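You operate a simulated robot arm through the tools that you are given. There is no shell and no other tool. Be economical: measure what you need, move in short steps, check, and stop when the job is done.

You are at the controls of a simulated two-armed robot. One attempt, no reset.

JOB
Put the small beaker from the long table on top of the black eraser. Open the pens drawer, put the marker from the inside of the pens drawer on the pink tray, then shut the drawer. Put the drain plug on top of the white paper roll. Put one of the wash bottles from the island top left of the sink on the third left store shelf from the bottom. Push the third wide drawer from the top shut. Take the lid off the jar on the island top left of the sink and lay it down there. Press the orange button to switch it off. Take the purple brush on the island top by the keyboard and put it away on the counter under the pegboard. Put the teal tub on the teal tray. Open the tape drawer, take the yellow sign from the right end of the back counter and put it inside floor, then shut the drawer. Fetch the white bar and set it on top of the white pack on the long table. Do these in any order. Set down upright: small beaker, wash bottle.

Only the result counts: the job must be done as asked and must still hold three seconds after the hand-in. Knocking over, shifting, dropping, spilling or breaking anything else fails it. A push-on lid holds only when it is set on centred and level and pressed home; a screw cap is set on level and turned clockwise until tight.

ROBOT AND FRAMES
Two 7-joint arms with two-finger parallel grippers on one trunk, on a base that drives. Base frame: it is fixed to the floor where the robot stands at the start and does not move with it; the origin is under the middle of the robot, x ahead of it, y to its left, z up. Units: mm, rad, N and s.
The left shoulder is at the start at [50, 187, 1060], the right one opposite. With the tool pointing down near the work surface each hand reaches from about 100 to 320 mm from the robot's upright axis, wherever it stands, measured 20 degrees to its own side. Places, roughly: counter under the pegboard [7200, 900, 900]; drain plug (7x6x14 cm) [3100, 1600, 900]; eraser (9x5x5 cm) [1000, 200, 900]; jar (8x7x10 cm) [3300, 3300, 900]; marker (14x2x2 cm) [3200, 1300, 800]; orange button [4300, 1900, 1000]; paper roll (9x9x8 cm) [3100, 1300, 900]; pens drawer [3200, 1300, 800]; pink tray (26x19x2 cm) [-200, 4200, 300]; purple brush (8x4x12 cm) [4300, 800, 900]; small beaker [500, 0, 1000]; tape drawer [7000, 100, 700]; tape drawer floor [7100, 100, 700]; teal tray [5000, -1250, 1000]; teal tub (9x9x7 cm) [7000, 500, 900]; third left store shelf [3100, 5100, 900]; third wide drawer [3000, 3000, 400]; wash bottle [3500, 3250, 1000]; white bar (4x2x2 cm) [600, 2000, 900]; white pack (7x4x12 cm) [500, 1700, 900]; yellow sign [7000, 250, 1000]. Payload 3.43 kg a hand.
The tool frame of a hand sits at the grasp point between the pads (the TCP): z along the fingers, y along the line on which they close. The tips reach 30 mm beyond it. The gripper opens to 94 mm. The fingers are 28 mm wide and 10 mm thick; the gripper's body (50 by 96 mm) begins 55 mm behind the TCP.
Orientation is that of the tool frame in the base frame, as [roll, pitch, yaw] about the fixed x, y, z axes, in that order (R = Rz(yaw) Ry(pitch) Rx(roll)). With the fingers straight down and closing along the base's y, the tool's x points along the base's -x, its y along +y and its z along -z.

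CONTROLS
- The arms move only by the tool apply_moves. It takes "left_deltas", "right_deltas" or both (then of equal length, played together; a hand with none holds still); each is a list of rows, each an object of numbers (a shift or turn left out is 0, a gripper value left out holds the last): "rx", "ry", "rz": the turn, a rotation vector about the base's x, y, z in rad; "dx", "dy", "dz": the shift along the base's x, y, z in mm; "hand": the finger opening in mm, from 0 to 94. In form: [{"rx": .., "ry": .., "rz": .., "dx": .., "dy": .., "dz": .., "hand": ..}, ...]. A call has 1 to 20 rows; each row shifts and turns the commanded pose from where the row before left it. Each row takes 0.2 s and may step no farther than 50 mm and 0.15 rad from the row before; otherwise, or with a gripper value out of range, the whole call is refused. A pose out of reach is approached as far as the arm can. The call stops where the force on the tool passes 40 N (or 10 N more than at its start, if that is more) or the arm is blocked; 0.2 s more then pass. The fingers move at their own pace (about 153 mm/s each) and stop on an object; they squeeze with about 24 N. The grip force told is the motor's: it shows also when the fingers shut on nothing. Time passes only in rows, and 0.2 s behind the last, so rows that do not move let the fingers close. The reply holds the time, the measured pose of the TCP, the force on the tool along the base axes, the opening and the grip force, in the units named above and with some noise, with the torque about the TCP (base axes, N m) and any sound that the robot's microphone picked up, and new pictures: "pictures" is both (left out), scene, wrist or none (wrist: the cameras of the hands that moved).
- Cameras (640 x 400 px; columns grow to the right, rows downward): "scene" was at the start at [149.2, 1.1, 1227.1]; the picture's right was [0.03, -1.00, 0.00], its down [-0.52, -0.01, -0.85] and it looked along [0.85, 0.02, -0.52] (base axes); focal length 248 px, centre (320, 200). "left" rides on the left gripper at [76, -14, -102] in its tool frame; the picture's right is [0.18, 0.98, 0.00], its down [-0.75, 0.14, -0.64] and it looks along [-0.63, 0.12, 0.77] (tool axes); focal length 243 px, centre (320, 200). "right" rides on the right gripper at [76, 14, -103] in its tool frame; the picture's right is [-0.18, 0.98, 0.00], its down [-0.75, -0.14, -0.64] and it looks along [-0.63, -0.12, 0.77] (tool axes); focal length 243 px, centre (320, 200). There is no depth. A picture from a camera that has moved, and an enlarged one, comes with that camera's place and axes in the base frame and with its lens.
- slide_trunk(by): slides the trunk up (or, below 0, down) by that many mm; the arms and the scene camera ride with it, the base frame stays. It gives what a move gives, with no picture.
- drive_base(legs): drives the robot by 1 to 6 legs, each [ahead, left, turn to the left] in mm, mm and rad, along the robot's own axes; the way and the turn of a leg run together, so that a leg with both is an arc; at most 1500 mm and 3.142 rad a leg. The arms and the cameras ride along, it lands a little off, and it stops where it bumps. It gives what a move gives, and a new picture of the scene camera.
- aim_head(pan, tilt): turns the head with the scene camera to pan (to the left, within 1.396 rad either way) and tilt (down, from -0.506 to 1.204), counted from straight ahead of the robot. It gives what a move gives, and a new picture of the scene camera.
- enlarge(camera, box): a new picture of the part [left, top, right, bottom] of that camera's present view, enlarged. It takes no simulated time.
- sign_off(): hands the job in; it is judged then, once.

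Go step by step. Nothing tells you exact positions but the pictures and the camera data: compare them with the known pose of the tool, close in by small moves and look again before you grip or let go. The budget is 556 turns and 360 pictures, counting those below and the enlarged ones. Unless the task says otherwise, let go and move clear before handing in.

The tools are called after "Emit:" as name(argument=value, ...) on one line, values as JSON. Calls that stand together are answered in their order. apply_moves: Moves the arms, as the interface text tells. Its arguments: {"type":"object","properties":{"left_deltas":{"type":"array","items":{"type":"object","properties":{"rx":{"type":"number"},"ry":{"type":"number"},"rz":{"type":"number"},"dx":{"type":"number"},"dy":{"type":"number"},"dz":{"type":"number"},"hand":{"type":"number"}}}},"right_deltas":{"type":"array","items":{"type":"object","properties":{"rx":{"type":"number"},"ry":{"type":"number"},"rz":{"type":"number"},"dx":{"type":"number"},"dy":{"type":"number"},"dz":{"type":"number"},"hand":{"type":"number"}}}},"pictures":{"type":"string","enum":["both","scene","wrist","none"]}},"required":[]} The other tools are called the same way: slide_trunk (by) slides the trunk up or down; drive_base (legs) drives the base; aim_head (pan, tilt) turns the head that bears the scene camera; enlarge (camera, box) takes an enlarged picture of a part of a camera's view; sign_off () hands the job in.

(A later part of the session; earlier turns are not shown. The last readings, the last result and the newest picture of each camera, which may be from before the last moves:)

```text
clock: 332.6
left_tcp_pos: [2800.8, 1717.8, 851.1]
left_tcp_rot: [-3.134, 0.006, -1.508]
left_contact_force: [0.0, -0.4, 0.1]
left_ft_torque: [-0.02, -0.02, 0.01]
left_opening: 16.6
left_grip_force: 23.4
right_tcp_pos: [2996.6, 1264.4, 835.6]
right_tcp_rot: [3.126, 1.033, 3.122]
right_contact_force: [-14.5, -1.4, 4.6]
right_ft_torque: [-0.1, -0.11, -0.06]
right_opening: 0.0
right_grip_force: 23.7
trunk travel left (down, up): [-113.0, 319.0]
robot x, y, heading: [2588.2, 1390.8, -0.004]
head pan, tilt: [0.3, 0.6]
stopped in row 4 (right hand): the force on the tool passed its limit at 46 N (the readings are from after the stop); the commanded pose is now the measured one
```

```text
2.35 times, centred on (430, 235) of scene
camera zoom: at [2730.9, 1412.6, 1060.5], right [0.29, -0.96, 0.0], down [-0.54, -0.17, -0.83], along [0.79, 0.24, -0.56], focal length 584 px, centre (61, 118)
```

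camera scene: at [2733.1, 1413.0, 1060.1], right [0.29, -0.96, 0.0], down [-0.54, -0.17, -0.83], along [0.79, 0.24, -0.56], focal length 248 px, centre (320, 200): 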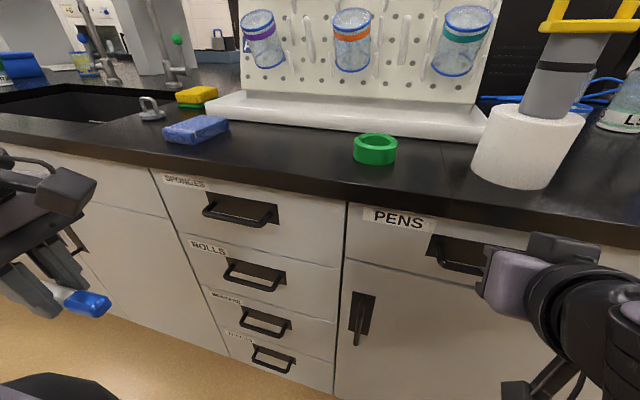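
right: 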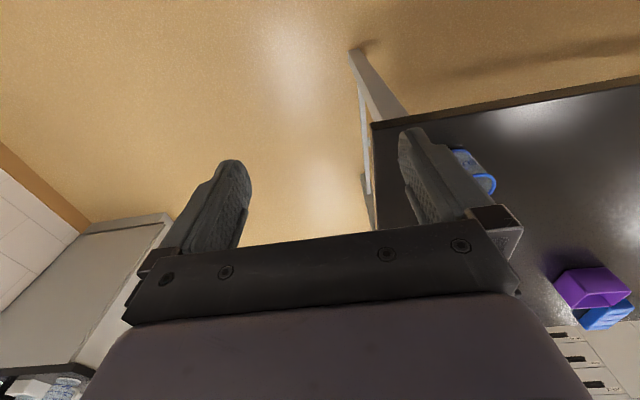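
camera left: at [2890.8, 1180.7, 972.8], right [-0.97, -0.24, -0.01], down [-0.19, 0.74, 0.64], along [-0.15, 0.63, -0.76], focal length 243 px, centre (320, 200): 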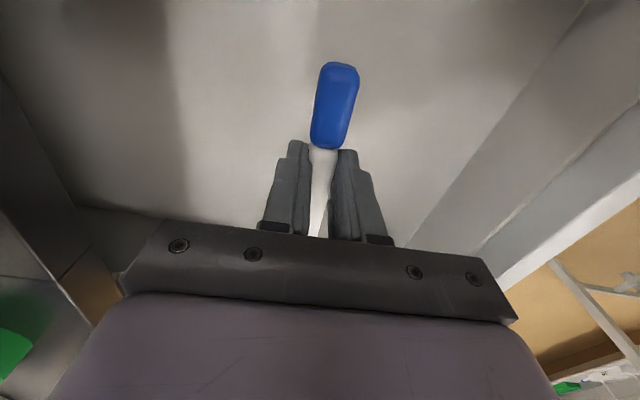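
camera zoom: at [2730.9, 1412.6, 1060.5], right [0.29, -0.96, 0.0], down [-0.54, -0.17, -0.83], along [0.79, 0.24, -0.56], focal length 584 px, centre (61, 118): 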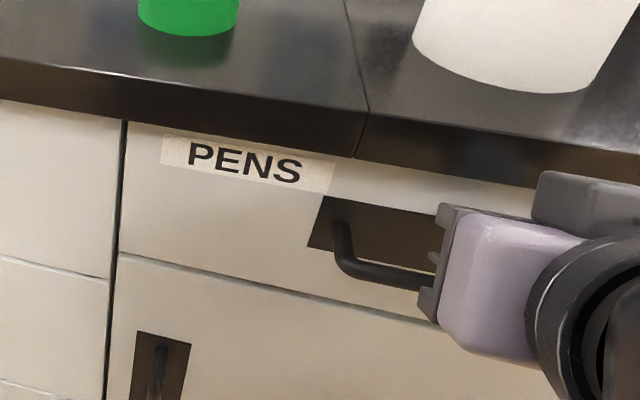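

The drawer is shut. I'll back off and go to the open wide drawer farther left, pushing it with the right hand on the way.

Emit:
drive_base(legs=[[-400, 0, 0.004], [0, 900, 0], [0, 700, 0]])

Emit:
aim_head(pan=0.1, tilt=0.5)

```text
clock: 349.2
left_tcp_pos: [2404.5, 3326.0, 850.1]
left_tcp_rot: [-3.137, 0.006, -1.509]
left_contact_force: [0.9, 0.0, -0.3]
left_ft_torque: [-0.01, 0.01, 0.05]
left_opening: 16.7
left_grip_force: 24.1
right_tcp_pos: [2601.5, 2872.0, 835.3]
right_tcp_rot: [3.125, 1.033, 3.117]
right_contact_force: [0.3, -0.4, -1.0]
right_ft_torque: [0.01, 0.01, 0.02]
right_opening: 0.0
right_grip_force: 23.9
trunk travel left (down, up): [-113.0, 319.0]
robot x, y, heading: [2188.5, 2998.6, -0.002]
head pan, tilt: [0.3, 0.6]
camera scene: at [2334.8, 3019.9, 1060.1], right [0.29, -0.96, 0.0], down [-0.54, -0.17, -0.83], along [0.79, 0.24, -0.56], focal length 248 px, centre (320, 200)
```

scene: 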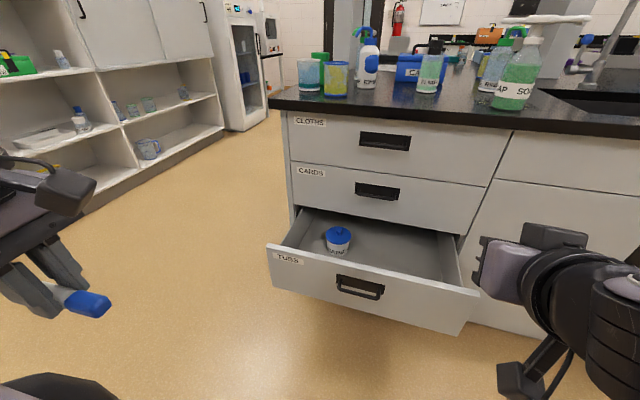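

```text
clock: 349.9
left_tcp_pos: [2405.6, 3325.4, 850.9]
left_tcp_rot: [-3.137, 0.006, -1.509]
left_contact_force: [0.4, 1.2, -0.4]
left_ft_torque: [-0.02, 0.01, 0.01]
left_opening: 16.6
left_grip_force: 24.1
right_tcp_pos: [2600.9, 2871.9, 835.1]
right_tcp_rot: [3.124, 1.034, 3.117]
right_contact_force: [-0.2, 0.8, -0.1]
right_ft_torque: [0.01, 0.03, 0.01]
right_opening: 0.0
right_grip_force: 24.1
trunk travel left (down, up): [-113.0, 319.0]
robot x, y, heading: [2190.6, 2996.9, 0.004]
head pan, tilt: [0.099, 0.499]
camera scene: at [2340.8, 3002.9, 1069.2], right [0.1, -1.0, 0.0], down [-0.48, -0.05, -0.88], along [0.87, 0.09, -0.48], focal length 248 px, centre (320, 200)
```

scene: 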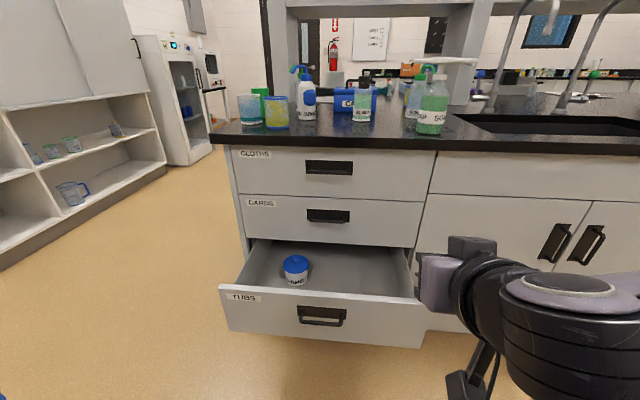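

The third wide drawer (TUBS) stands open about 235 mm, with its centre at y≈3040. I'll line up the right hand with a steeper pitch and lower it to that height.

Emit:
drive_base(legs=[[0, 165, 0]])

Emit:
slide_trunk(by=-113)

Emit:
apply_moves(left_deltas=[{"dz": 30}, {"dz": 30}, {"dz": 30}, {"dz": 20}, {}, {}, {}, {}, {}], right_deltas=[{"ry": 0.12, "dz": -20}, {"ry": 0.13, "dz": -20}, {"ry": 0.13, "dz": -20}, {"ry": 0.12, "dz": -20}, {"dz": -20}, {"dz": -20}, {"dz": -20}, {"dz": -20}, {}], pictures="scene")

```text
clock: 352.0
left_tcp_pos: [2406.2, 3490.3, 850.0]
left_tcp_rot: [-3.136, 0.005, -1.51]
left_contact_force: [-0.4, 0.2, 0.8]
left_ft_torque: [-0.01, -0.01, -0.02]
left_opening: 16.1
left_grip_force: 24.5
right_tcp_pos: [2601.2, 3035.8, 835.8]
right_tcp_rot: [3.125, 1.033, 3.114]
right_contact_force: [0.7, 0.1, 0.1]
right_ft_torque: [0.03, 0.0, 0.0]
right_opening: 0.0
right_grip_force: 24.0
trunk travel left (down, up): [-113.0, 319.0]
robot x, y, heading: [2189.2, 3156.6, -0.005]
head pan, tilt: [0.099, 0.499]
camera scene: at [2341.3, 3167.6, 1069.2], right [0.1, -1.0, 0.0], down [-0.48, -0.05, -0.88], along [0.87, 0.08, -0.48], focal length 248 px, centre (320, 200)
```

scene: 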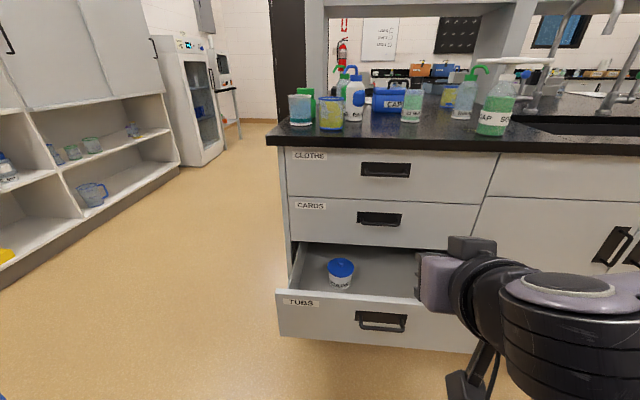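

```text
clock: 353.5
left_tcp_pos: [2405.0, 3490.0, 737.3]
left_tcp_rot: [-3.137, 0.006, -1.508]
left_contact_force: [-0.3, -0.2, 0.3]
left_ft_torque: [0.0, -0.01, -0.01]
left_opening: 16.5
left_grip_force: 24.3
right_tcp_pos: [2601.9, 3036.4, 721.4]
right_tcp_rot: [3.124, 1.033, 3.115]
right_contact_force: [0.2, 0.0, 0.0]
right_ft_torque: [-0.01, 0.02, 0.02]
right_opening: 0.0
right_grip_force: 23.8
trunk travel left (down, up): [0.0, 432.0]
robot x, y, heading: [2191.3, 3157.8, -0.005]
head pan, tilt: [0.099, 0.499]
```

```text
clock: 355.5
left_tcp_pos: [2405.3, 3490.1, 847.9]
left_tcp_rot: [-3.136, 0.004, -1.509]
left_contact_force: [-0.3, 1.1, -0.2]
left_ft_torque: [0.02, 0.02, 0.01]
left_opening: 16.5
left_grip_force: 23.7
right_tcp_pos: [2601.9, 3034.8, 561.7]
right_tcp_rot: [3.137, 0.531, 3.126]
right_contact_force: [0.1, -0.3, 0.2]
right_ft_torque: [0.0, -0.01, 0.0]
right_opening: 0.0
right_grip_force: 24.1
trunk travel left (down, up): [0.0, 432.0]
robot x, y, heading: [2195.5, 3160.8, -0.004]
head pan, tilt: [0.099, 0.499]
camera scene: at [2341.3, 3167.6, 956.2], right [0.1, -1.0, 0.0], down [-0.48, -0.05, -0.88], along [0.87, 0.08, -0.48], focal length 248 px, centre (320, 200)
```

scene: 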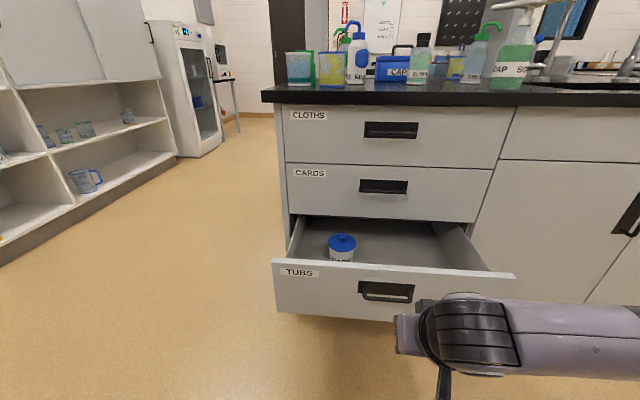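

The right hand reaches this height. I'll pitch it a bit more to stay clear of the handles above, then push by driving forward.

Emit:
apply_moves(right_deltas=[{"ry": -0.14, "dz": -8}, {"ry": -0.14}, {}], pictures="none")

Emit:
drive_base(legs=[[170, 0, 0.004]])

```text
clock: 356.3
left_tcp_pos: [2407.3, 3490.6, 847.5]
left_tcp_rot: [-3.136, 0.006, -1.509]
left_contact_force: [0.2, 0.4, -0.1]
left_ft_torque: [0.02, 0.01, -0.01]
left_opening: 16.7
left_grip_force: 23.3
right_tcp_pos: [2602.0, 3035.6, 554.7]
right_tcp_rot: [3.131, 0.814, 3.122]
right_contact_force: [-0.8, 0.1, 0.4]
right_ft_torque: [0.02, 0.01, -0.01]
right_opening: 0.0
right_grip_force: 23.8
trunk travel left (down, up): [0.0, 432.0]
robot x, y, heading: [2189.2, 3163.6, -0.003]
head pan, tilt: [0.099, 0.499]
```

```text
clock: 357.7
left_tcp_pos: [2575.3, 3491.1, 847.5]
left_tcp_rot: [-3.137, 0.006, -1.506]
left_contact_force: [0.2, -0.1, -0.1]
left_ft_torque: [0.0, 0.0, 0.0]
left_opening: 16.4
left_grip_force: 24.0
right_tcp_pos: [2772.8, 3035.4, 554.5]
right_tcp_rot: [3.134, 0.812, 3.125]
right_contact_force: [-1.4, -0.3, 0.3]
right_ft_torque: [0.02, 0.0, -0.02]
right_opening: 0.1
right_grip_force: 24.2
trunk travel left (down, up): [0.0, 432.0]
robot x, y, heading: [2362.4, 3159.2, -0.001]
head pan, tilt: [0.099, 0.499]
camera scene: at [2511.7, 3167.7, 956.2], right [0.1, -1.0, 0.0], down [-0.48, -0.05, -0.88], along [0.87, 0.09, -0.48], focal length 248 px, centre (320, 200)
```

scene: 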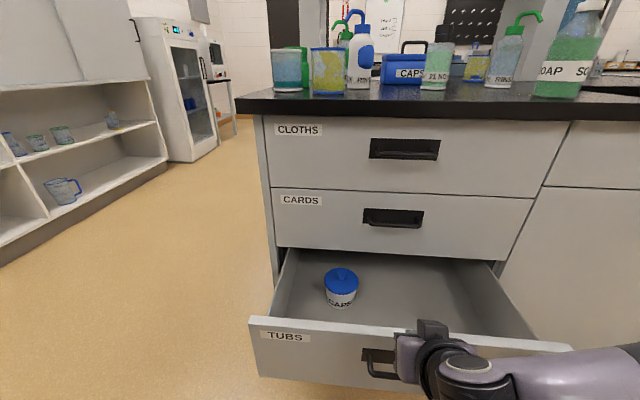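

Emit:
drive_base(legs=[[110, 0, 0]])

```text
clock: 358.9
left_tcp_pos: [2685.3, 3490.8, 847.3]
left_tcp_rot: [-3.136, 0.005, -1.506]
left_contact_force: [-0.4, -0.1, 0.1]
left_ft_torque: [-0.01, 0.04, -0.01]
left_opening: 16.9
left_grip_force: 24.4
right_tcp_pos: [2883.0, 3036.0, 555.1]
right_tcp_rot: [3.13, 0.813, 3.124]
right_contact_force: [-0.4, -0.9, 0.5]
right_ft_torque: [-0.01, 0.01, 0.0]
right_opening: 0.0
right_grip_force: 24.6
trunk travel left (down, up): [0.0, 432.0]
robot x, y, heading: [2469.9, 3157.0, -0.005]
head pan, tilt: [0.099, 0.499]
camera scene: at [2621.5, 3167.6, 956.2], right [0.1, -1.0, 0.0], down [-0.48, -0.05, -0.88], along [0.87, 0.09, -0.48], focal length 248 px, centre (320, 200)
```

scene: 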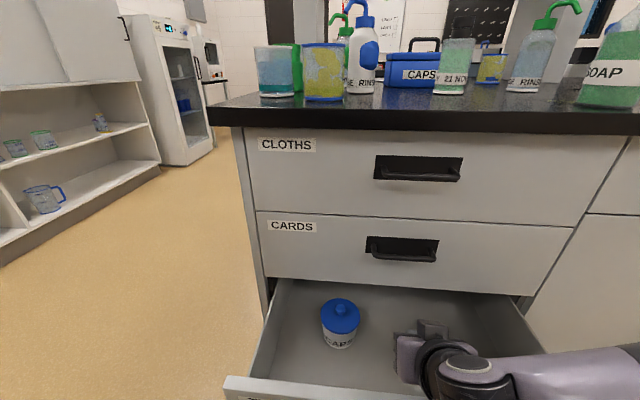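

The hand passed over the panel – its top is lower (z≈520) than I took it. I'll raise slightly, back out, and go lower.

Emit:
apply_moves(right_deltas=[{"dz": 20}, {"dz": 20}, {}], pictures="none")

Emit:
drive_base(legs=[[-260, 0, 0.004]])

Emit:
apply_moves(right_deltas=[{"dz": -30}, {"dz": -30}, {"dz": -30}, {"dz": -20}, {}], pictures="scene")

```text
clock: 359.7
left_tcp_pos: [2685.2, 3491.0, 847.0]
left_tcp_rot: [-3.137, 0.004, -1.505]
left_contact_force: [-0.9, -0.4, -0.9]
left_ft_torque: [0.0, -0.01, 0.04]
left_opening: 16.7
left_grip_force: 24.3
right_tcp_pos: [2883.4, 3036.7, 594.6]
right_tcp_rot: [3.132, 0.814, 3.123]
right_contact_force: [0.0, 0.0, 0.6]
right_ft_torque: [-0.02, 0.01, -0.02]
right_opening: 0.0
right_grip_force: 24.2
trunk travel left (down, up): [0.0, 432.0]
robot x, y, heading: [2470.2, 3159.6, -0.004]
head pan, tilt: [0.099, 0.499]
```

```text
clock: 361.6
left_tcp_pos: [2423.4, 3491.0, 847.8]
left_tcp_rot: [-3.137, 0.006, -1.503]
left_contact_force: [-0.1, 0.1, -0.2]
left_ft_torque: [-0.01, 0.01, 0.0]
left_opening: 16.9
left_grip_force: 24.3
right_tcp_pos: [2622.5, 3038.0, 593.9]
right_tcp_rot: [3.132, 0.813, 3.128]
right_contact_force: [-0.6, 0.5, 0.1]
right_ft_torque: [-0.03, 0.01, -0.03]
right_opening: 0.0
right_grip_force: 24.1
trunk travel left (down, up): [0.0, 432.0]
robot x, y, heading: [2208.3, 3158.7, 0.007]
head pan, tilt: [0.099, 0.499]
camera scene: at [2360.3, 3167.9, 956.2], right [0.1, -0.99, 0.0], down [-0.48, -0.05, -0.88], along [0.87, 0.09, -0.48], focal length 248 px, centre (320, 200)
```

scene: 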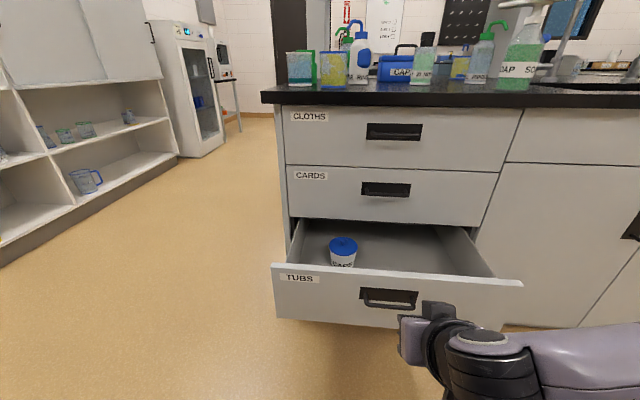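

```text
clock: 362.8
left_tcp_pos: [2422.6, 3491.3, 847.0]
left_tcp_rot: [-3.137, 0.005, -1.502]
left_contact_force: [0.5, 0.4, 0.2]
left_ft_torque: [0.0, -0.04, -0.01]
left_opening: 16.5
left_grip_force: 23.7
right_tcp_pos: [2621.3, 3037.8, 484.0]
right_tcp_rot: [3.131, 0.814, 3.127]
right_contact_force: [-0.1, 0.0, 0.7]
right_ft_torque: [-0.01, 0.01, -0.01]
right_opening: 0.0
right_grip_force: 24.4
trunk travel left (down, up): [0.0, 432.0]
robot x, y, heading: [2207.5, 3158.7, 0.005]
head pan, tilt: [0.099, 0.499]
camera scene: at [2360.3, 3167.9, 956.2], right [0.1, -0.99, 0.0], down [-0.48, -0.05, -0.88], along [0.87, 0.09, -0.48], focal length 248 px, centre (320, 200)
```

scene: 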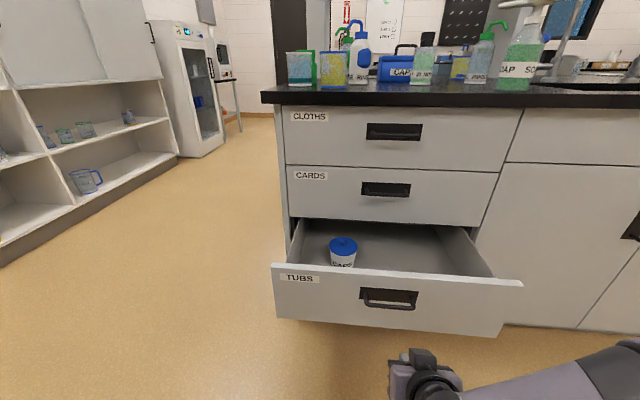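

Emit:
drive_base(legs=[[230, 0, -0.003]])

```text
clock: 364.5
left_tcp_pos: [2653.3, 3491.2, 848.4]
left_tcp_rot: [-3.137, 0.006, -1.507]
left_contact_force: [-0.7, 0.2, -0.4]
left_ft_torque: [0.04, -0.01, -0.03]
left_opening: 16.6
left_grip_force: 23.9
right_tcp_pos: [2850.1, 3034.9, 484.2]
right_tcp_rot: [3.131, 0.813, 3.124]
right_contact_force: [0.6, 1.0, -0.2]
right_ft_torque: [0.0, 0.01, 0.0]
right_opening: 0.0
right_grip_force: 24.2
trunk travel left (down, up): [0.0, 432.0]
robot x, y, heading: [2436.7, 3161.1, -0.004]
head pan, tilt: [0.099, 0.499]
camera scene: at [2589.4, 3167.5, 956.2], right [0.1, -1.0, 0.0], down [-0.48, -0.05, -0.88], along [0.87, 0.09, -0.48], focal length 248 px, centre (320, 200)
```

scene: 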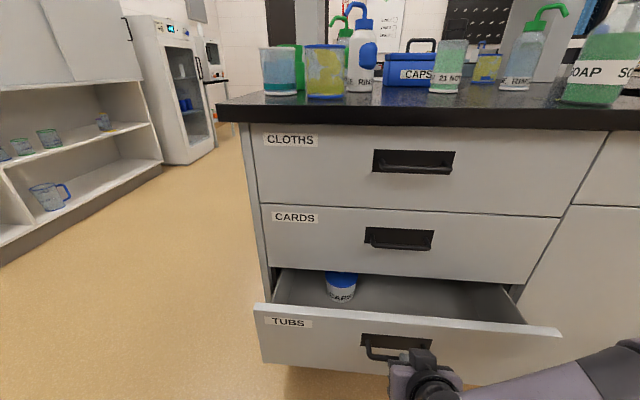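

It's moving in now. I'll keep pushing.

Emit:
drive_base(legs=[[115, 0, 0]])

Emit:
apply_moves(right_deltas=[{"dx": 8}, {"dx": 8}, {"dx": 8}, {"dx": 8}, {"dx": 8}, {}], pictures="scene")

```text
clock: 365.8
left_tcp_pos: [2768.3, 3490.3, 847.5]
left_tcp_rot: [-3.136, 0.007, -1.506]
left_contact_force: [0.1, 0.1, -0.4]
left_ft_torque: [-0.01, 0.03, 0.01]
left_opening: 16.5
left_grip_force: 24.2
right_tcp_pos: [2964.1, 3034.1, 484.1]
right_tcp_rot: [3.133, 0.812, 3.125]
right_contact_force: [0.4, 0.2, -0.1]
right_ft_torque: [0.0, 0.02, 0.01]
right_opening: 0.1
right_grip_force: 24.4
trunk travel left (down, up): [0.0, 432.0]
robot x, y, heading: [2554.7, 3159.8, -0.001]
head pan, tilt: [0.099, 0.499]
camera scene: at [2703.6, 3167.1, 956.2], right [0.1, -1.0, 0.0], down [-0.48, -0.05, -0.88], along [0.87, 0.09, -0.48], focal length 248 px, centre (320, 200)
```

scene: 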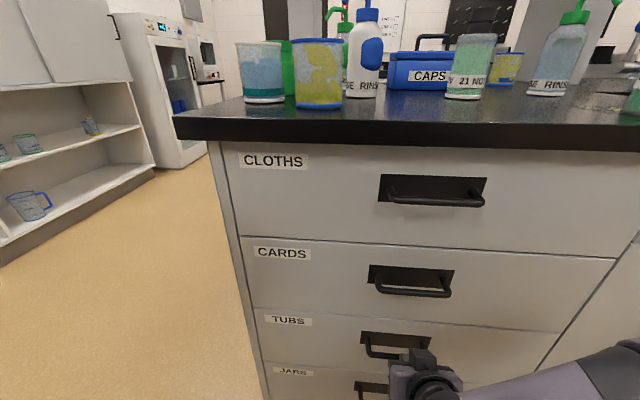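

```text
clock: 366.4
left_tcp_pos: [2766.6, 3489.2, 847.0]
left_tcp_rot: [-3.135, 0.004, -1.513]
left_contact_force: [-0.1, -0.4, -0.6]
left_ft_torque: [-0.01, 0.0, 0.0]
left_opening: 16.5
left_grip_force: 24.3
right_tcp_pos: [2973.6, 3035.3, 483.7]
right_tcp_rot: [3.132, 0.8, 3.129]
right_contact_force: [-9.8, -3.3, 12.6]
right_ft_torque: [-0.06, -0.02, 0.01]
right_opening: 0.1
right_grip_force: 23.8
trunk travel left (down, up): [0.0, 432.0]
robot x, y, heading: [2552.7, 3160.3, -0.0]
head pan, tilt: [0.099, 0.499]
stopped in row 3 (right hand): the force on the tool passed its limit at 50 N (the readings are from after the stop); the commanded pose is now the measured one
camera scene: at [2702.2, 3166.8, 956.6], right [0.1, -1.0, 0.0], down [-0.48, -0.05, -0.88], along [0.87, 0.08, -0.48], focal length 248 px, centre (320, 200)
```

scene: 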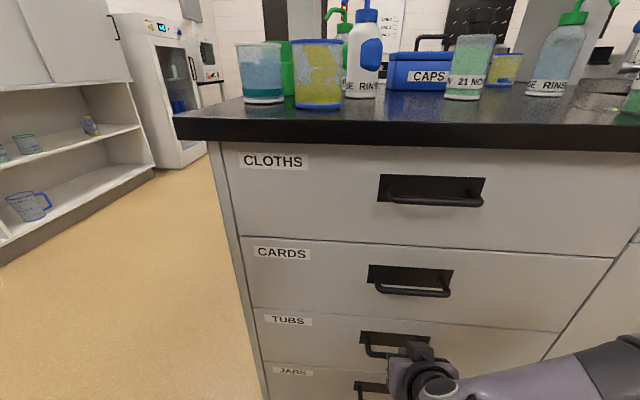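

Emit:
enlarge(camera="scene", box=[200, 220, 600, 400])

```text
1.60 times, centred on (400, 310) of scene
camera zoom: at [2702.2, 3166.8, 956.6], right [0.1, -1.0, 0.0], down [-0.48, -0.05, -0.88], along [0.87, 0.08, -0.48], focal length 398 px, centre (192, 24)
```

zoom: 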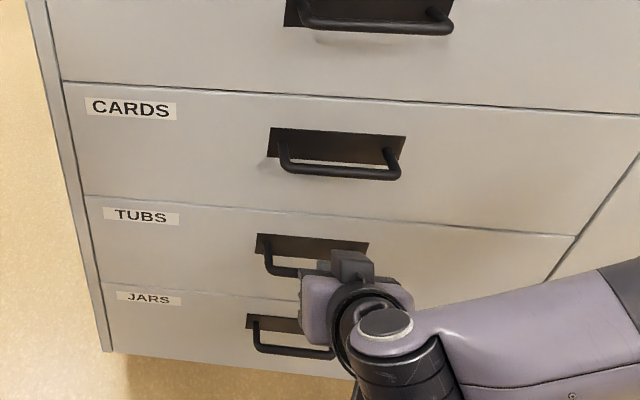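

The third wide drawer is flush and shut. I'll back off, raise the right hand, turn round and head for the bench with the pink tray.

Emit:
drive_base(legs=[[-600, 0, 0]])

Emit:
apply_moves(right_deltas=[{"ry": 0.13, "dz": 40}, {"ry": 0.13, "dz": 40}, {"ry": 0.13, "dz": 40}, {"ry": 0.13, "dz": 40}, {"ry": 0.13, "dz": 40}, {"ry": 0.13, "dz": 40}, {"dz": 40}, {"dz": 40}, {"dy": -40}, {"dy": -40}], pictures="none")

Emit:
drive_base(legs=[[0, 0, 1.57], [0, 0, 1.57], [900, 0, 0]])

```text
clock: 369.8
left_tcp_pos: [2171.5, 3492.2, 846.5]
left_tcp_rot: [-3.136, 0.005, -1.514]
left_contact_force: [-0.8, -0.1, -0.1]
left_ft_torque: [0.0, 0.01, -0.01]
left_opening: 16.9
left_grip_force: 24.2
right_tcp_pos: [2376.5, 3035.0, 482.2]
right_tcp_rot: [3.133, 0.796, 3.121]
right_contact_force: [-0.2, -0.4, 0.4]
right_ft_torque: [0.0, 0.02, -0.01]
right_opening: 0.0
right_grip_force: 24.4
trunk travel left (down, up): [0.0, 432.0]
robot x, y, heading: [1956.4, 3164.5, -0.006]
head pan, tilt: [0.099, 0.499]
camera scene: at [2105.5, 3169.5, 956.2], right [0.09, -1.0, 0.0], down [-0.48, -0.04, -0.88], along [0.87, 0.08, -0.48], focal length 248 px, centre (320, 200)
```

scene: 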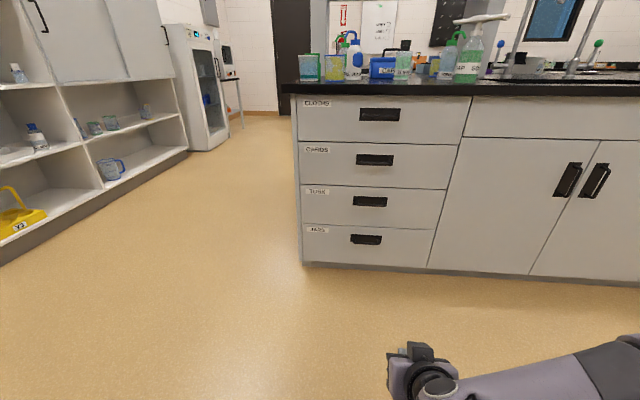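

```text
clock: 372.0
left_tcp_pos: [2171.6, 3491.5, 847.9]
left_tcp_rot: [-3.136, 0.004, -1.517]
left_contact_force: [0.6, 0.4, -0.8]
left_ft_torque: [0.01, -0.03, 0.02]
left_opening: 16.6
left_grip_force: 23.9
right_tcp_pos: [2375.1, 2954.6, 802.2]
right_tcp_rot: [-3.134, 0.019, 3.131]
right_contact_force: [-0.5, 0.5, -0.1]
right_ft_torque: [-0.02, 0.02, 0.01]
right_opening: 0.0
right_grip_force: 24.0
trunk travel left (down, up): [0.0, 432.0]
robot x, y, heading: [1958.8, 3162.0, -0.007]
head pan, tilt: [0.099, 0.499]
```

```text
clock: 384.3
left_tcp_pos: [838.4, 2859.4, 848.1]
left_tcp_rot: [-3.138, 0.006, 1.612]
left_contact_force: [0.1, 0.1, -0.6]
left_ft_torque: [0.03, 0.01, 0.0]
left_opening: 16.6
left_grip_force: 24.0
right_tcp_pos: [641.7, 3399.0, 802.4]
right_tcp_rot: [-3.138, 0.019, -0.03]
right_contact_force: [-0.1, 0.1, -0.3]
right_ft_torque: [0.01, 0.0, 0.03]
right_opening: 0.1
right_grip_force: 23.9
trunk travel left (down, up): [0.0, 432.0]
robot x, y, heading: [1061.3, 3186.8, 3.12]
head pan, tilt: [0.099, 0.499]
camera scene: at [910.4, 3178.6, 956.2], right [-0.08, 1.0, 0.0], down [0.48, 0.04, -0.88], along [-0.88, -0.07, -0.48], focal length 248 px, centre (320, 200)
```

scene: 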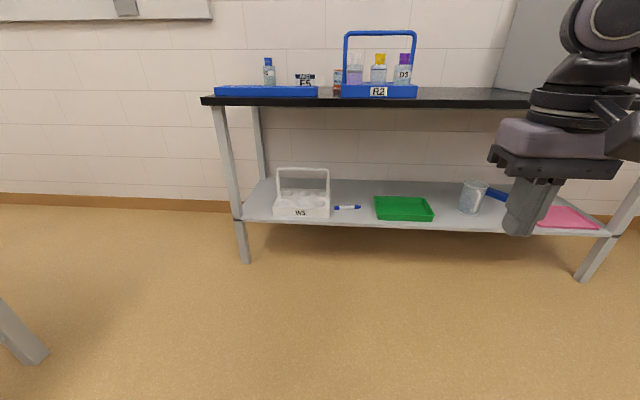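

Pink tray is at the right end of the lower shelf, near [-197, 4270], z≈300. I'll drive in front of it.

Emit:
drive_base(legs=[[250, 0, 0.022], [0, -1110, 0]])

Emit:
aim_head(pan=0.0, tilt=0.6)

```text
clock: 394.6
left_tcp_pos: [596.9, 3905.9, 847.8]
left_tcp_rot: [-3.135, 0.002, 1.635]
left_contact_force: [-0.1, -0.1, -1.0]
left_ft_torque: [0.01, 0.01, -0.01]
left_opening: 16.4
left_grip_force: 23.7
right_tcp_pos: [386.6, 4437.7, 802.7]
right_tcp_rot: [-3.128, 0.013, 0.006]
right_contact_force: [0.1, -0.3, 0.1]
right_ft_torque: [0.02, 0.01, 0.0]
right_opening: 0.1
right_grip_force: 23.9
trunk travel left (down, up): [0.0, 432.0]
robot x, y, heading: [808.6, 4238.6, -3.137]
head pan, tilt: [0.099, 0.499]
stopped in leg 2: the robot was blocked; the commanded pose is now the measured one
camera scene: at [661.5, 4226.3, 956.7], right [-0.1, 0.99, 0.0], down [0.48, 0.05, -0.88], along [-0.87, -0.09, -0.48], focal length 248 px, centre (320, 200)
```

scene: 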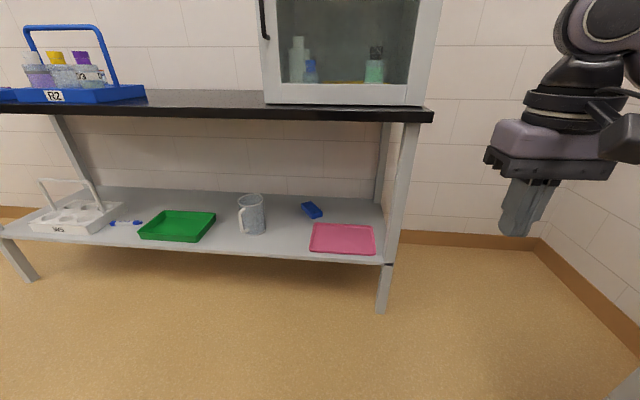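

```text
clock: 395.2
left_tcp_pos: [596.8, 3905.8, 846.4]
left_tcp_rot: [-3.134, 0.001, 1.638]
left_contact_force: [0.2, -0.2, -1.2]
left_ft_torque: [0.03, -0.01, 0.0]
left_opening: 16.6
left_grip_force: 23.7
right_tcp_pos: [385.6, 4437.4, 802.5]
right_tcp_rot: [-3.131, 0.017, 0.005]
right_contact_force: [0.7, -0.2, -0.2]
right_ft_torque: [0.02, 0.0, -0.03]
right_opening: 0.1
right_grip_force: 24.4
trunk travel left (down, up): [0.0, 432.0]
robot x, y, heading: [811.0, 4240.0, -3.144]
head pan, tilt: [0.0, 0.6]
camera scene: at [663.5, 4235.1, 947.4], right [0.0, 1.0, 0.0], down [0.56, 0.0, -0.83], along [-0.83, 0.0, -0.56], focal length 248 px, centre (320, 200)
```

scene: 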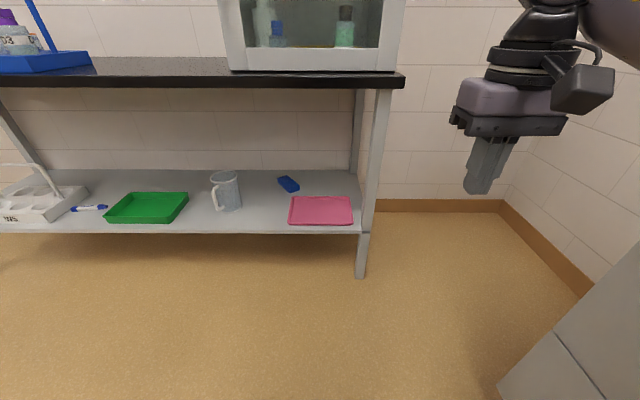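

I was stopped by a cabinet on the right, but the tray (centre about [-215, 4243]) is straight ahead. I'll retract the right hand, and pitch and lower the left hand in the free space here.

Emit:
apply_moves(left_deltas=[{"dx": -45, "ry": 0.13}, {"dx": -45, "ry": 0.13}, {"dx": -45, "ry": 0.13}, {"dx": -45, "ry": 0.13}, {"dy": 48, "ry": 0.13, "rz": -0.06}, {"dy": 49}, {"dy": 49}, {"dy": 49}, {"dy": 49}, {"dy": 49}, {"dz": -45}, {"dz": -45}, {"dz": -45}, {"dz": -45}, {"dz": -45}, {"dz": -45}, {"dz": -45}, {"dz": -45}, {"dz": -45}], right_deltas=[{"dx": 40}, {"dx": 40}, {"dx": 40}, {"dx": 40}, {}, {}, {}, {}, {}, {}, {}, {}, {}, {}, {}, {}, {}, {}, {}], pictures="scene")

```text
clock: 399.4
left_tcp_pos: [413.0, 4011.1, 512.8]
left_tcp_rot: [-2.486, -0.045, 1.575]
left_contact_force: [0.4, 0.0, -0.3]
left_ft_torque: [0.03, 0.01, -0.03]
left_opening: 16.9
left_grip_force: 24.3
left hand out of reach, approached as far as the arm can: row 9, 10, 15, 16, 17, 18, 19
right_tcp_pos: [546.4, 4398.6, 803.8]
right_tcp_rot: [-3.106, 0.007, 0.062]
right_contact_force: [-1.2, -0.1, 0.2]
right_ft_torque: [0.01, -0.01, -0.02]
right_opening: 0.2
right_grip_force: 24.1
trunk travel left (down, up): [0.0, 432.0]
robot x, y, heading: [812.0, 4217.5, -3.13]
head pan, tilt: [0.0, 0.6]
stopped in row 19 (left hand): the arm was blocked; the commanded pose is now the measured one
camera scene: at [664.1, 4206.8, 949.4], right [-0.01, 1.0, 0.01], down [0.56, 0.02, -0.83], along [-0.83, 0.0, -0.56], focal length 248 px, centre (320, 200)
```

scene: 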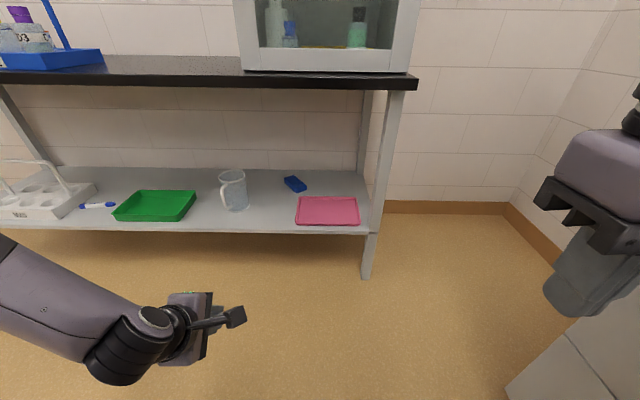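

The inward-turned, pitched wrist can't get low enough here. Better: lay the marker on the free bench-top spot pointing forward, and regrip it with the hand pitched, so it stays level when reaching under the bench. First I'll bring the hand back up and square.

Emit:
apply_moves(left_deltas=[{"dz": 45}, {"dz": 45}, {"dz": 45}, {"dz": 45}, {"dz": 45}, {"dz": 45}, {"dz": 45, "ry": -0.13}, {"ry": -0.13}, {"ry": -0.13}, {"ry": -0.13}, {"ry": -0.13}, {"rz": -0.15}, {"rz": -0.15}, {"rz": -0.15}, {"rz": -0.15}, {"rz": -0.15}, {"rz": -0.15}, {"rz": -0.15}, {"rz": -0.15}, {"rz": -0.15}], pictures="none")

Emit:
slide_trunk(by=275)

Emit:
apply_moves(left_deltas=[{"rz": -0.15}, {"rz": -0.075}, {}], pictures="scene")

```text
clock: 403.6
left_tcp_pos: [412.7, 4006.4, 823.1]
left_tcp_rot: [-3.124, -0.028, 0.24]
left_contact_force: [0.0, -0.4, 0.2]
left_ft_torque: [0.02, -0.02, 0.0]
left_opening: 16.6
left_grip_force: 24.2
right_tcp_pos: [547.4, 4399.4, 801.7]
right_tcp_rot: [-3.102, 0.007, 0.064]
right_contact_force: [-0.3, -0.4, -0.8]
right_ft_torque: [-0.01, -0.02, 0.03]
right_opening: 0.0
right_grip_force: 24.3
trunk travel left (down, up): [0.0, 432.0]
robot x, y, heading: [810.1, 4221.0, -3.133]
head pan, tilt: [0.0, 0.6]
```

```text
clock: 406.4
left_tcp_pos: [411.9, 4015.0, 1101.0]
left_tcp_rot: [-3.14, -0.026, 0.242]
left_contact_force: [0.1, -0.8, -0.1]
left_ft_torque: [0.03, 0.01, 0.03]
left_opening: 16.8
left_grip_force: 23.7
right_tcp_pos: [545.3, 4410.4, 1074.1]
right_tcp_rot: [-3.121, 0.005, 0.047]
right_contact_force: [0.8, 0.6, 0.3]
right_ft_torque: [0.0, 0.03, 0.05]
right_opening: 0.1
right_grip_force: 24.2
trunk travel left (down, up): [-275.0, 157.0]
robot x, y, heading: [807.2, 4222.2, -3.129]
head pan, tilt: [0.0, 0.6]
```

```text
clock: 407.2
left_tcp_pos: [410.6, 4015.8, 1102.0]
left_tcp_rot: [-3.137, -0.026, 0.018]
left_contact_force: [-0.2, -0.2, -0.2]
left_ft_torque: [0.01, 0.01, -0.04]
left_opening: 16.3
left_grip_force: 23.9
right_tcp_pos: [545.6, 4409.3, 1073.8]
right_tcp_rot: [-3.121, 0.006, 0.048]
right_contact_force: [0.3, -0.6, -0.1]
right_ft_torque: [0.0, 0.02, 0.02]
right_opening: 0.0
right_grip_force: 23.9
trunk travel left (down, up): [-275.0, 157.0]
robot x, y, heading: [803.8, 4218.5, -3.13]
head pan, tilt: [0.0, 0.6]
camera scene: at [662.7, 4217.7, 1222.1], right [-0.01, 1.0, 0.0], down [0.56, 0.01, -0.83], along [-0.83, -0.01, -0.56], focal length 248 px, centre (320, 200)
```

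scene: 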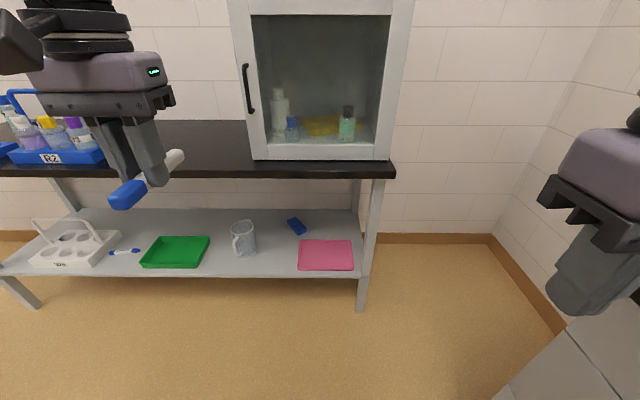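

There's a free bench-top spot between the rack and the glass box (y≈3740). I'll drive there.

Emit:
drive_base(legs=[[0, 270, -0.012], [530, 0, 0]])

Emit:
aim_head(pan=0.3, tilt=0.75)

```text
clock: 412.9
left_tcp_pos: [-122.5, 3752.4, 1101.7]
left_tcp_rot: [-3.139, -0.026, 0.006]
left_contact_force: [0.1, 0.0, -0.3]
left_ft_torque: [0.01, -0.01, -0.01]
left_opening: 16.4
left_grip_force: 23.6
right_tcp_pos: [15.2, 4144.8, 1074.5]
right_tcp_rot: [-3.121, 0.007, 0.038]
right_contact_force: [0.2, -0.4, 0.2]
right_ft_torque: [0.0, -0.01, 0.0]
right_opening: 0.0
right_grip_force: 24.2
trunk travel left (down, up): [-275.0, 157.0]
robot x, y, heading: [277.6, 3951.9, 3.136]
head pan, tilt: [0.0, 0.6]
camera scene: at [130.4, 3951.5, 1222.1], right [0.0, 1.0, 0.0], down [0.57, 0.0, -0.82], along [-0.82, 0.0, -0.57], focal length 248 px, centre (320, 200)
```

scene: 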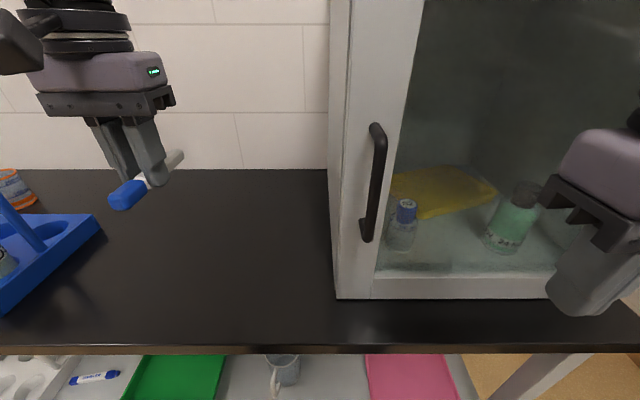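

```text
clock: 413.7
left_tcp_pos: [-122.8, 3753.5, 1100.4]
left_tcp_rot: [-3.138, -0.027, 0.005]
left_contact_force: [0.1, -0.5, -0.3]
left_ft_torque: [0.01, 0.02, 0.01]
left_opening: 16.7
left_grip_force: 24.1
right_tcp_pos: [15.8, 4145.4, 1074.4]
right_tcp_rot: [-3.123, 0.007, 0.037]
right_contact_force: [-0.3, 0.3, 0.2]
right_ft_torque: [0.01, 0.01, -0.03]
right_opening: 0.0
right_grip_force: 23.3
trunk travel left (down, up): [-275.0, 157.0]
robot x, y, heading: [274.6, 3951.1, 3.139]
head pan, tilt: [0.3, 0.75]
camera scene: at [139.8, 3927.0, 1209.3], right [-0.29, 0.96, 0.0], down [0.65, 0.2, -0.73], along [-0.7, -0.21, -0.68], focal length 248 px, centre (320, 200)
```

scene: 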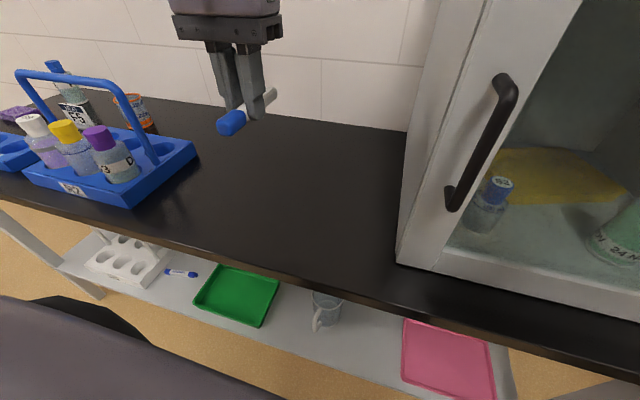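

Bench edge is near x=-40. I'll level the hand and lower the marker toward the top.

Emit:
apply_moves(left_deltas=[{"dx": -28, "ry": 0.026}, {"dz": -45}, {"dz": -45}, {"dz": -45}, {"dz": -40}, {}])

```text
clock: 415.1
left_tcp_pos: [-150.8, 3753.2, 926.5]
left_tcp_rot: [-3.139, 0.002, 0.007]
left_contact_force: [0.2, 0.4, -1.0]
left_ft_torque: [-0.03, -0.01, 0.02]
left_opening: 16.6
left_grip_force: 24.0
right_tcp_pos: [16.1, 4145.5, 1074.9]
right_tcp_rot: [-3.121, 0.008, 0.037]
right_contact_force: [-0.1, 0.2, -0.6]
right_ft_torque: [0.0, -0.01, -0.03]
right_opening: 0.1
right_grip_force: 24.5
trunk travel left (down, up): [-275.0, 157.0]
robot x, y, heading: [278.6, 3954.0, 3.134]
head pan, tilt: [0.3, 0.75]
camera scene: at [139.9, 3927.0, 1209.3], right [-0.29, 0.96, 0.0], down [0.65, 0.2, -0.73], along [-0.7, -0.21, -0.68], focal length 248 px, centre (320, 200)
camera left: at [-74.6, 3766.9, 1027.5], right [0.19, -0.98, 0.0], down [-0.75, -0.15, 0.64], along [-0.63, -0.12, -0.77], focal length 243 px, centre (320, 200)
```

scene: 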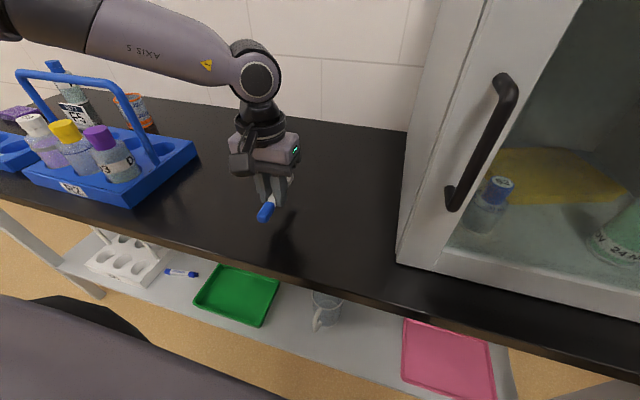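
left: 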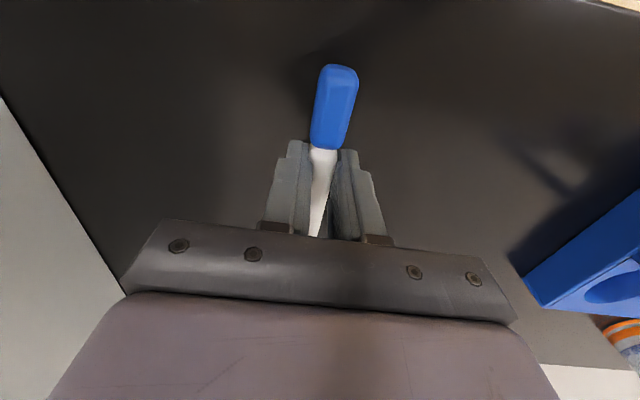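

Clear spot below. I'll lower in small steps to contact.

Emit:
apply_moves(left_deltas=[{"dz": -8}, {"dz": -6}, {"dz": -4}, {"dz": -3}, {"dz": -3}, {"dz": -2}, {"dz": -2}, {}], pictures="none")

```text
clock: 416.9
left_tcp_pos: [-150.3, 3752.8, 897.5]
left_tcp_rot: [-3.137, 0.001, 0.005]
left_contact_force: [-0.1, 0.3, -0.4]
left_ft_torque: [0.0, 0.01, 0.02]
left_opening: 16.6
left_grip_force: 24.3
right_tcp_pos: [16.3, 4145.6, 1073.4]
right_tcp_rot: [-3.123, 0.007, 0.037]
right_contact_force: [-0.6, 0.4, -0.2]
right_ft_torque: [-0.02, -0.01, 0.01]
right_opening: 0.0
right_grip_force: 23.9
trunk travel left (down, up): [-275.0, 157.0]
robot x, y, heading: [276.1, 3953.3, 3.135]
head pan, tilt: [0.3, 0.75]
```

Emit:
apply_moves(left_deltas=[{"dz": -2}, {"dz": -2}, {"dz": -2}, {"dz": -2}, {"dz": -2}, {"dz": -2}, {}], pictures="none")

```text
clock: 418.5
left_tcp_pos: [-150.5, 3752.7, 886.6]
left_tcp_rot: [-3.138, 0.0, 0.005]
left_contact_force: [0.9, -0.5, -0.3]
left_ft_torque: [0.0, -0.04, 0.01]
left_opening: 16.4
left_grip_force: 23.7
right_tcp_pos: [15.8, 4145.6, 1073.6]
right_tcp_rot: [-3.121, 0.007, 0.036]
right_contact_force: [-0.3, -0.3, 0.5]
right_ft_torque: [0.0, 0.0, 0.02]
right_opening: 0.0
right_grip_force: 23.8
trunk travel left (down, up): [-275.0, 157.0]
robot x, y, heading: [275.2, 3949.2, 3.14]
head pan, tilt: [0.3, 0.75]
```

Emit:
apply_moves(left_deltas=[{"dz": -2}, {"dz": -2}, {"dz": -2}, {"dz": -2}, {"dz": -2}, {"dz": -2}, {}], pictures="wrist")

```text
clock: 419.9
left_tcp_pos: [-151.1, 3754.3, 880.7]
left_tcp_rot: [-3.139, 0.012, 0.008]
left_contact_force: [7.0, -1.9, 16.4]
left_ft_torque: [-0.21, -0.57, 0.06]
left_opening: 16.9
left_grip_force: 23.9
right_tcp_pos: [17.7, 4145.5, 1075.1]
right_tcp_rot: [-3.122, 0.009, 0.036]
right_contact_force: [0.3, -0.1, -0.5]
right_ft_torque: [-0.03, -0.01, 0.03]
right_opening: 0.2
right_grip_force: 24.2
trunk travel left (down, up): [-275.0, 157.0]
robot x, y, heading: [274.4, 3951.8, 3.143]
head pan, tilt: [0.3, 0.75]
stopped in row 6 (left hand): the force on the tool passed its limit at 43 N (the readings are from after the stop); the commanded pose is now the measured one
camera left: at [-73.6, 3767.2, 980.7], right [0.19, -0.98, -0.01], down [-0.75, -0.15, 0.65], along [-0.64, -0.12, -0.76], focal length 243 px, centre (320, 200)
```

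left: 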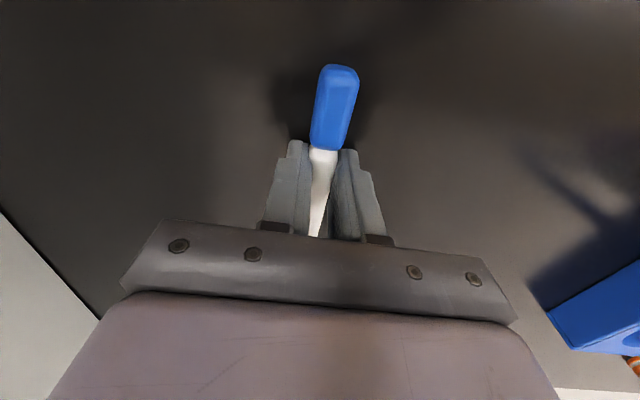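

Contact; the bench top is about z=850. I'll release, raise, pitch the hand 0.45 rad forward, and come back down over the marker.

Emit:
apply_moves(left_deltas=[{"dz": 1.5}, {"hand": 20}, {"hand": 30}, {"hand": 50}, {"dz": 20}, {"dz": 30}, {"ry": 0.15}, {"ry": 0.15}, {"ry": 0.15}, {"dz": -20}, {}])

```text
clock: 422.2
left_tcp_pos: [-153.0, 3752.7, 909.0]
left_tcp_rot: [-3.134, 0.459, 0.008]
left_contact_force: [0.6, -0.5, 0.1]
left_ft_torque: [-0.01, -0.01, -0.02]
left_opening: 49.4
left_grip_force: 0.1
right_tcp_pos: [14.8, 4145.0, 1074.0]
right_tcp_rot: [-3.123, 0.006, 0.037]
right_contact_force: [0.1, 0.7, 0.3]
right_ft_torque: [0.0, 0.02, -0.02]
right_opening: 0.0
right_grip_force: 24.2
trunk travel left (down, up): [-275.0, 157.0]
robot x, y, heading: [276.6, 3951.1, 3.141]
head pan, tilt: [0.3, 0.75]
camera scene: at [139.9, 3926.8, 1209.3], right [-0.29, 0.96, 0.0], down [0.65, 0.2, -0.73], along [-0.7, -0.21, -0.68], focal length 248 px, centre (320, 200)
camera left: at [-38.1, 3767.1, 966.7], right [0.17, -0.98, -0.09], down [-0.39, -0.15, 0.91], along [-0.9, -0.12, -0.41], focal length 243 px, centre (320, 200)
```

scene: 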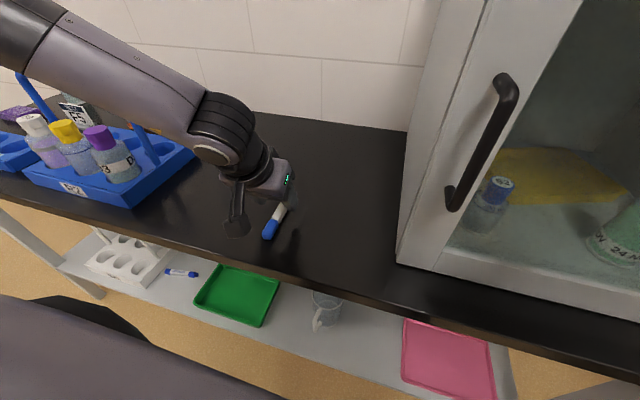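
left: 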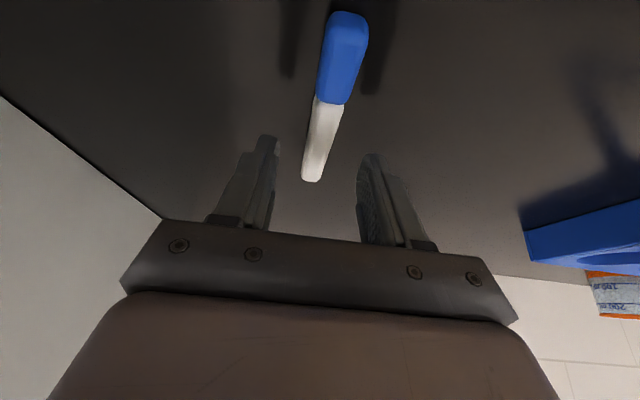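

The marker lies between the fingers. I'll descend to just above the bench and grip.

Emit:
apply_moves(left_deltas=[{"dz": -10}, {"dz": -6}, {"dz": -3}, {"dz": -2}, {"dz": -2}, {"dz": -2}, {}], pictures="none")

```text
clock: 423.9
left_tcp_pos: [-152.7, 3752.7, 883.4]
left_tcp_rot: [-3.136, 0.456, 0.007]
left_contact_force: [0.3, -0.3, -0.3]
left_ft_torque: [0.01, -0.01, -0.02]
left_opening: 50.1
left_grip_force: 0.1
right_tcp_pos: [16.1, 4144.5, 1073.6]
right_tcp_rot: [-3.123, 0.007, 0.035]
right_contact_force: [0.6, 0.0, 0.2]
right_ft_torque: [-0.02, -0.02, 0.0]
right_opening: 0.0
right_grip_force: 24.1
trunk travel left (down, up): [-275.0, 157.0]
robot x, y, heading: [275.6, 3951.0, 3.138]
head pan, tilt: [0.3, 0.75]
```

Emit:
apply_moves(left_deltas=[{"dz": -2}, {"dz": -2}, {"hand": 0}, {}, {}, {}, {"dz": 15}, {"dz": 30}, {}], pictures="both")

```text
clock: 425.9
left_tcp_pos: [-151.6, 3752.8, 924.5]
left_tcp_rot: [-3.135, 0.455, 0.007]
left_contact_force: [0.3, -0.3, -0.2]
left_ft_torque: [0.01, 0.03, -0.01]
left_opening: 16.7
left_grip_force: 23.8
right_tcp_pos: [15.1, 4145.7, 1072.6]
right_tcp_rot: [-3.123, 0.007, 0.036]
right_contact_force: [0.2, -0.3, -0.6]
right_ft_torque: [0.02, 0.01, -0.02]
right_opening: 0.0
right_grip_force: 23.6
trunk travel left (down, up): [-275.0, 157.0]
robot x, y, heading: [279.0, 3952.2, 3.145]
head pan, tilt: [0.3, 0.75]
camera scene: at [139.9, 3926.8, 1209.2], right [-0.29, 0.96, 0.0], down [0.65, 0.2, -0.73], along [-0.7, -0.21, -0.68], focal length 248 px, centre (320, 200)
camera left: at [-37.7, 3767.1, 981.7], right [0.17, -0.98, -0.09], down [-0.39, -0.15, 0.91], along [-0.9, -0.12, -0.41], focal length 243 px, centre (320, 200)
```

scene: 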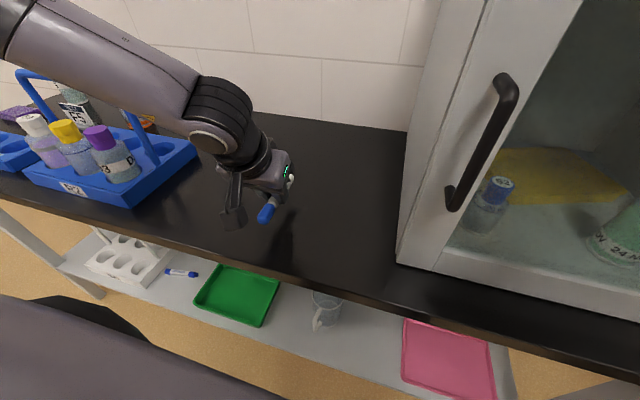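
left: 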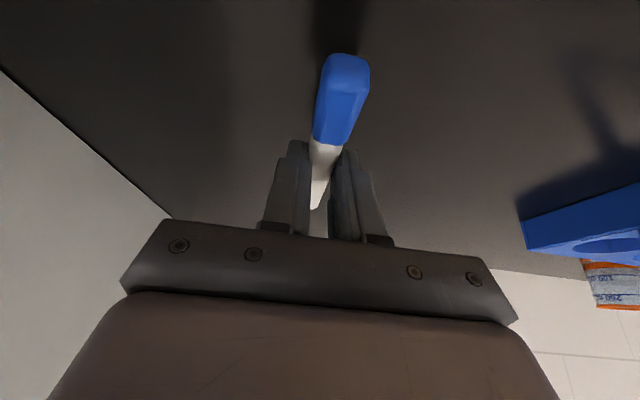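

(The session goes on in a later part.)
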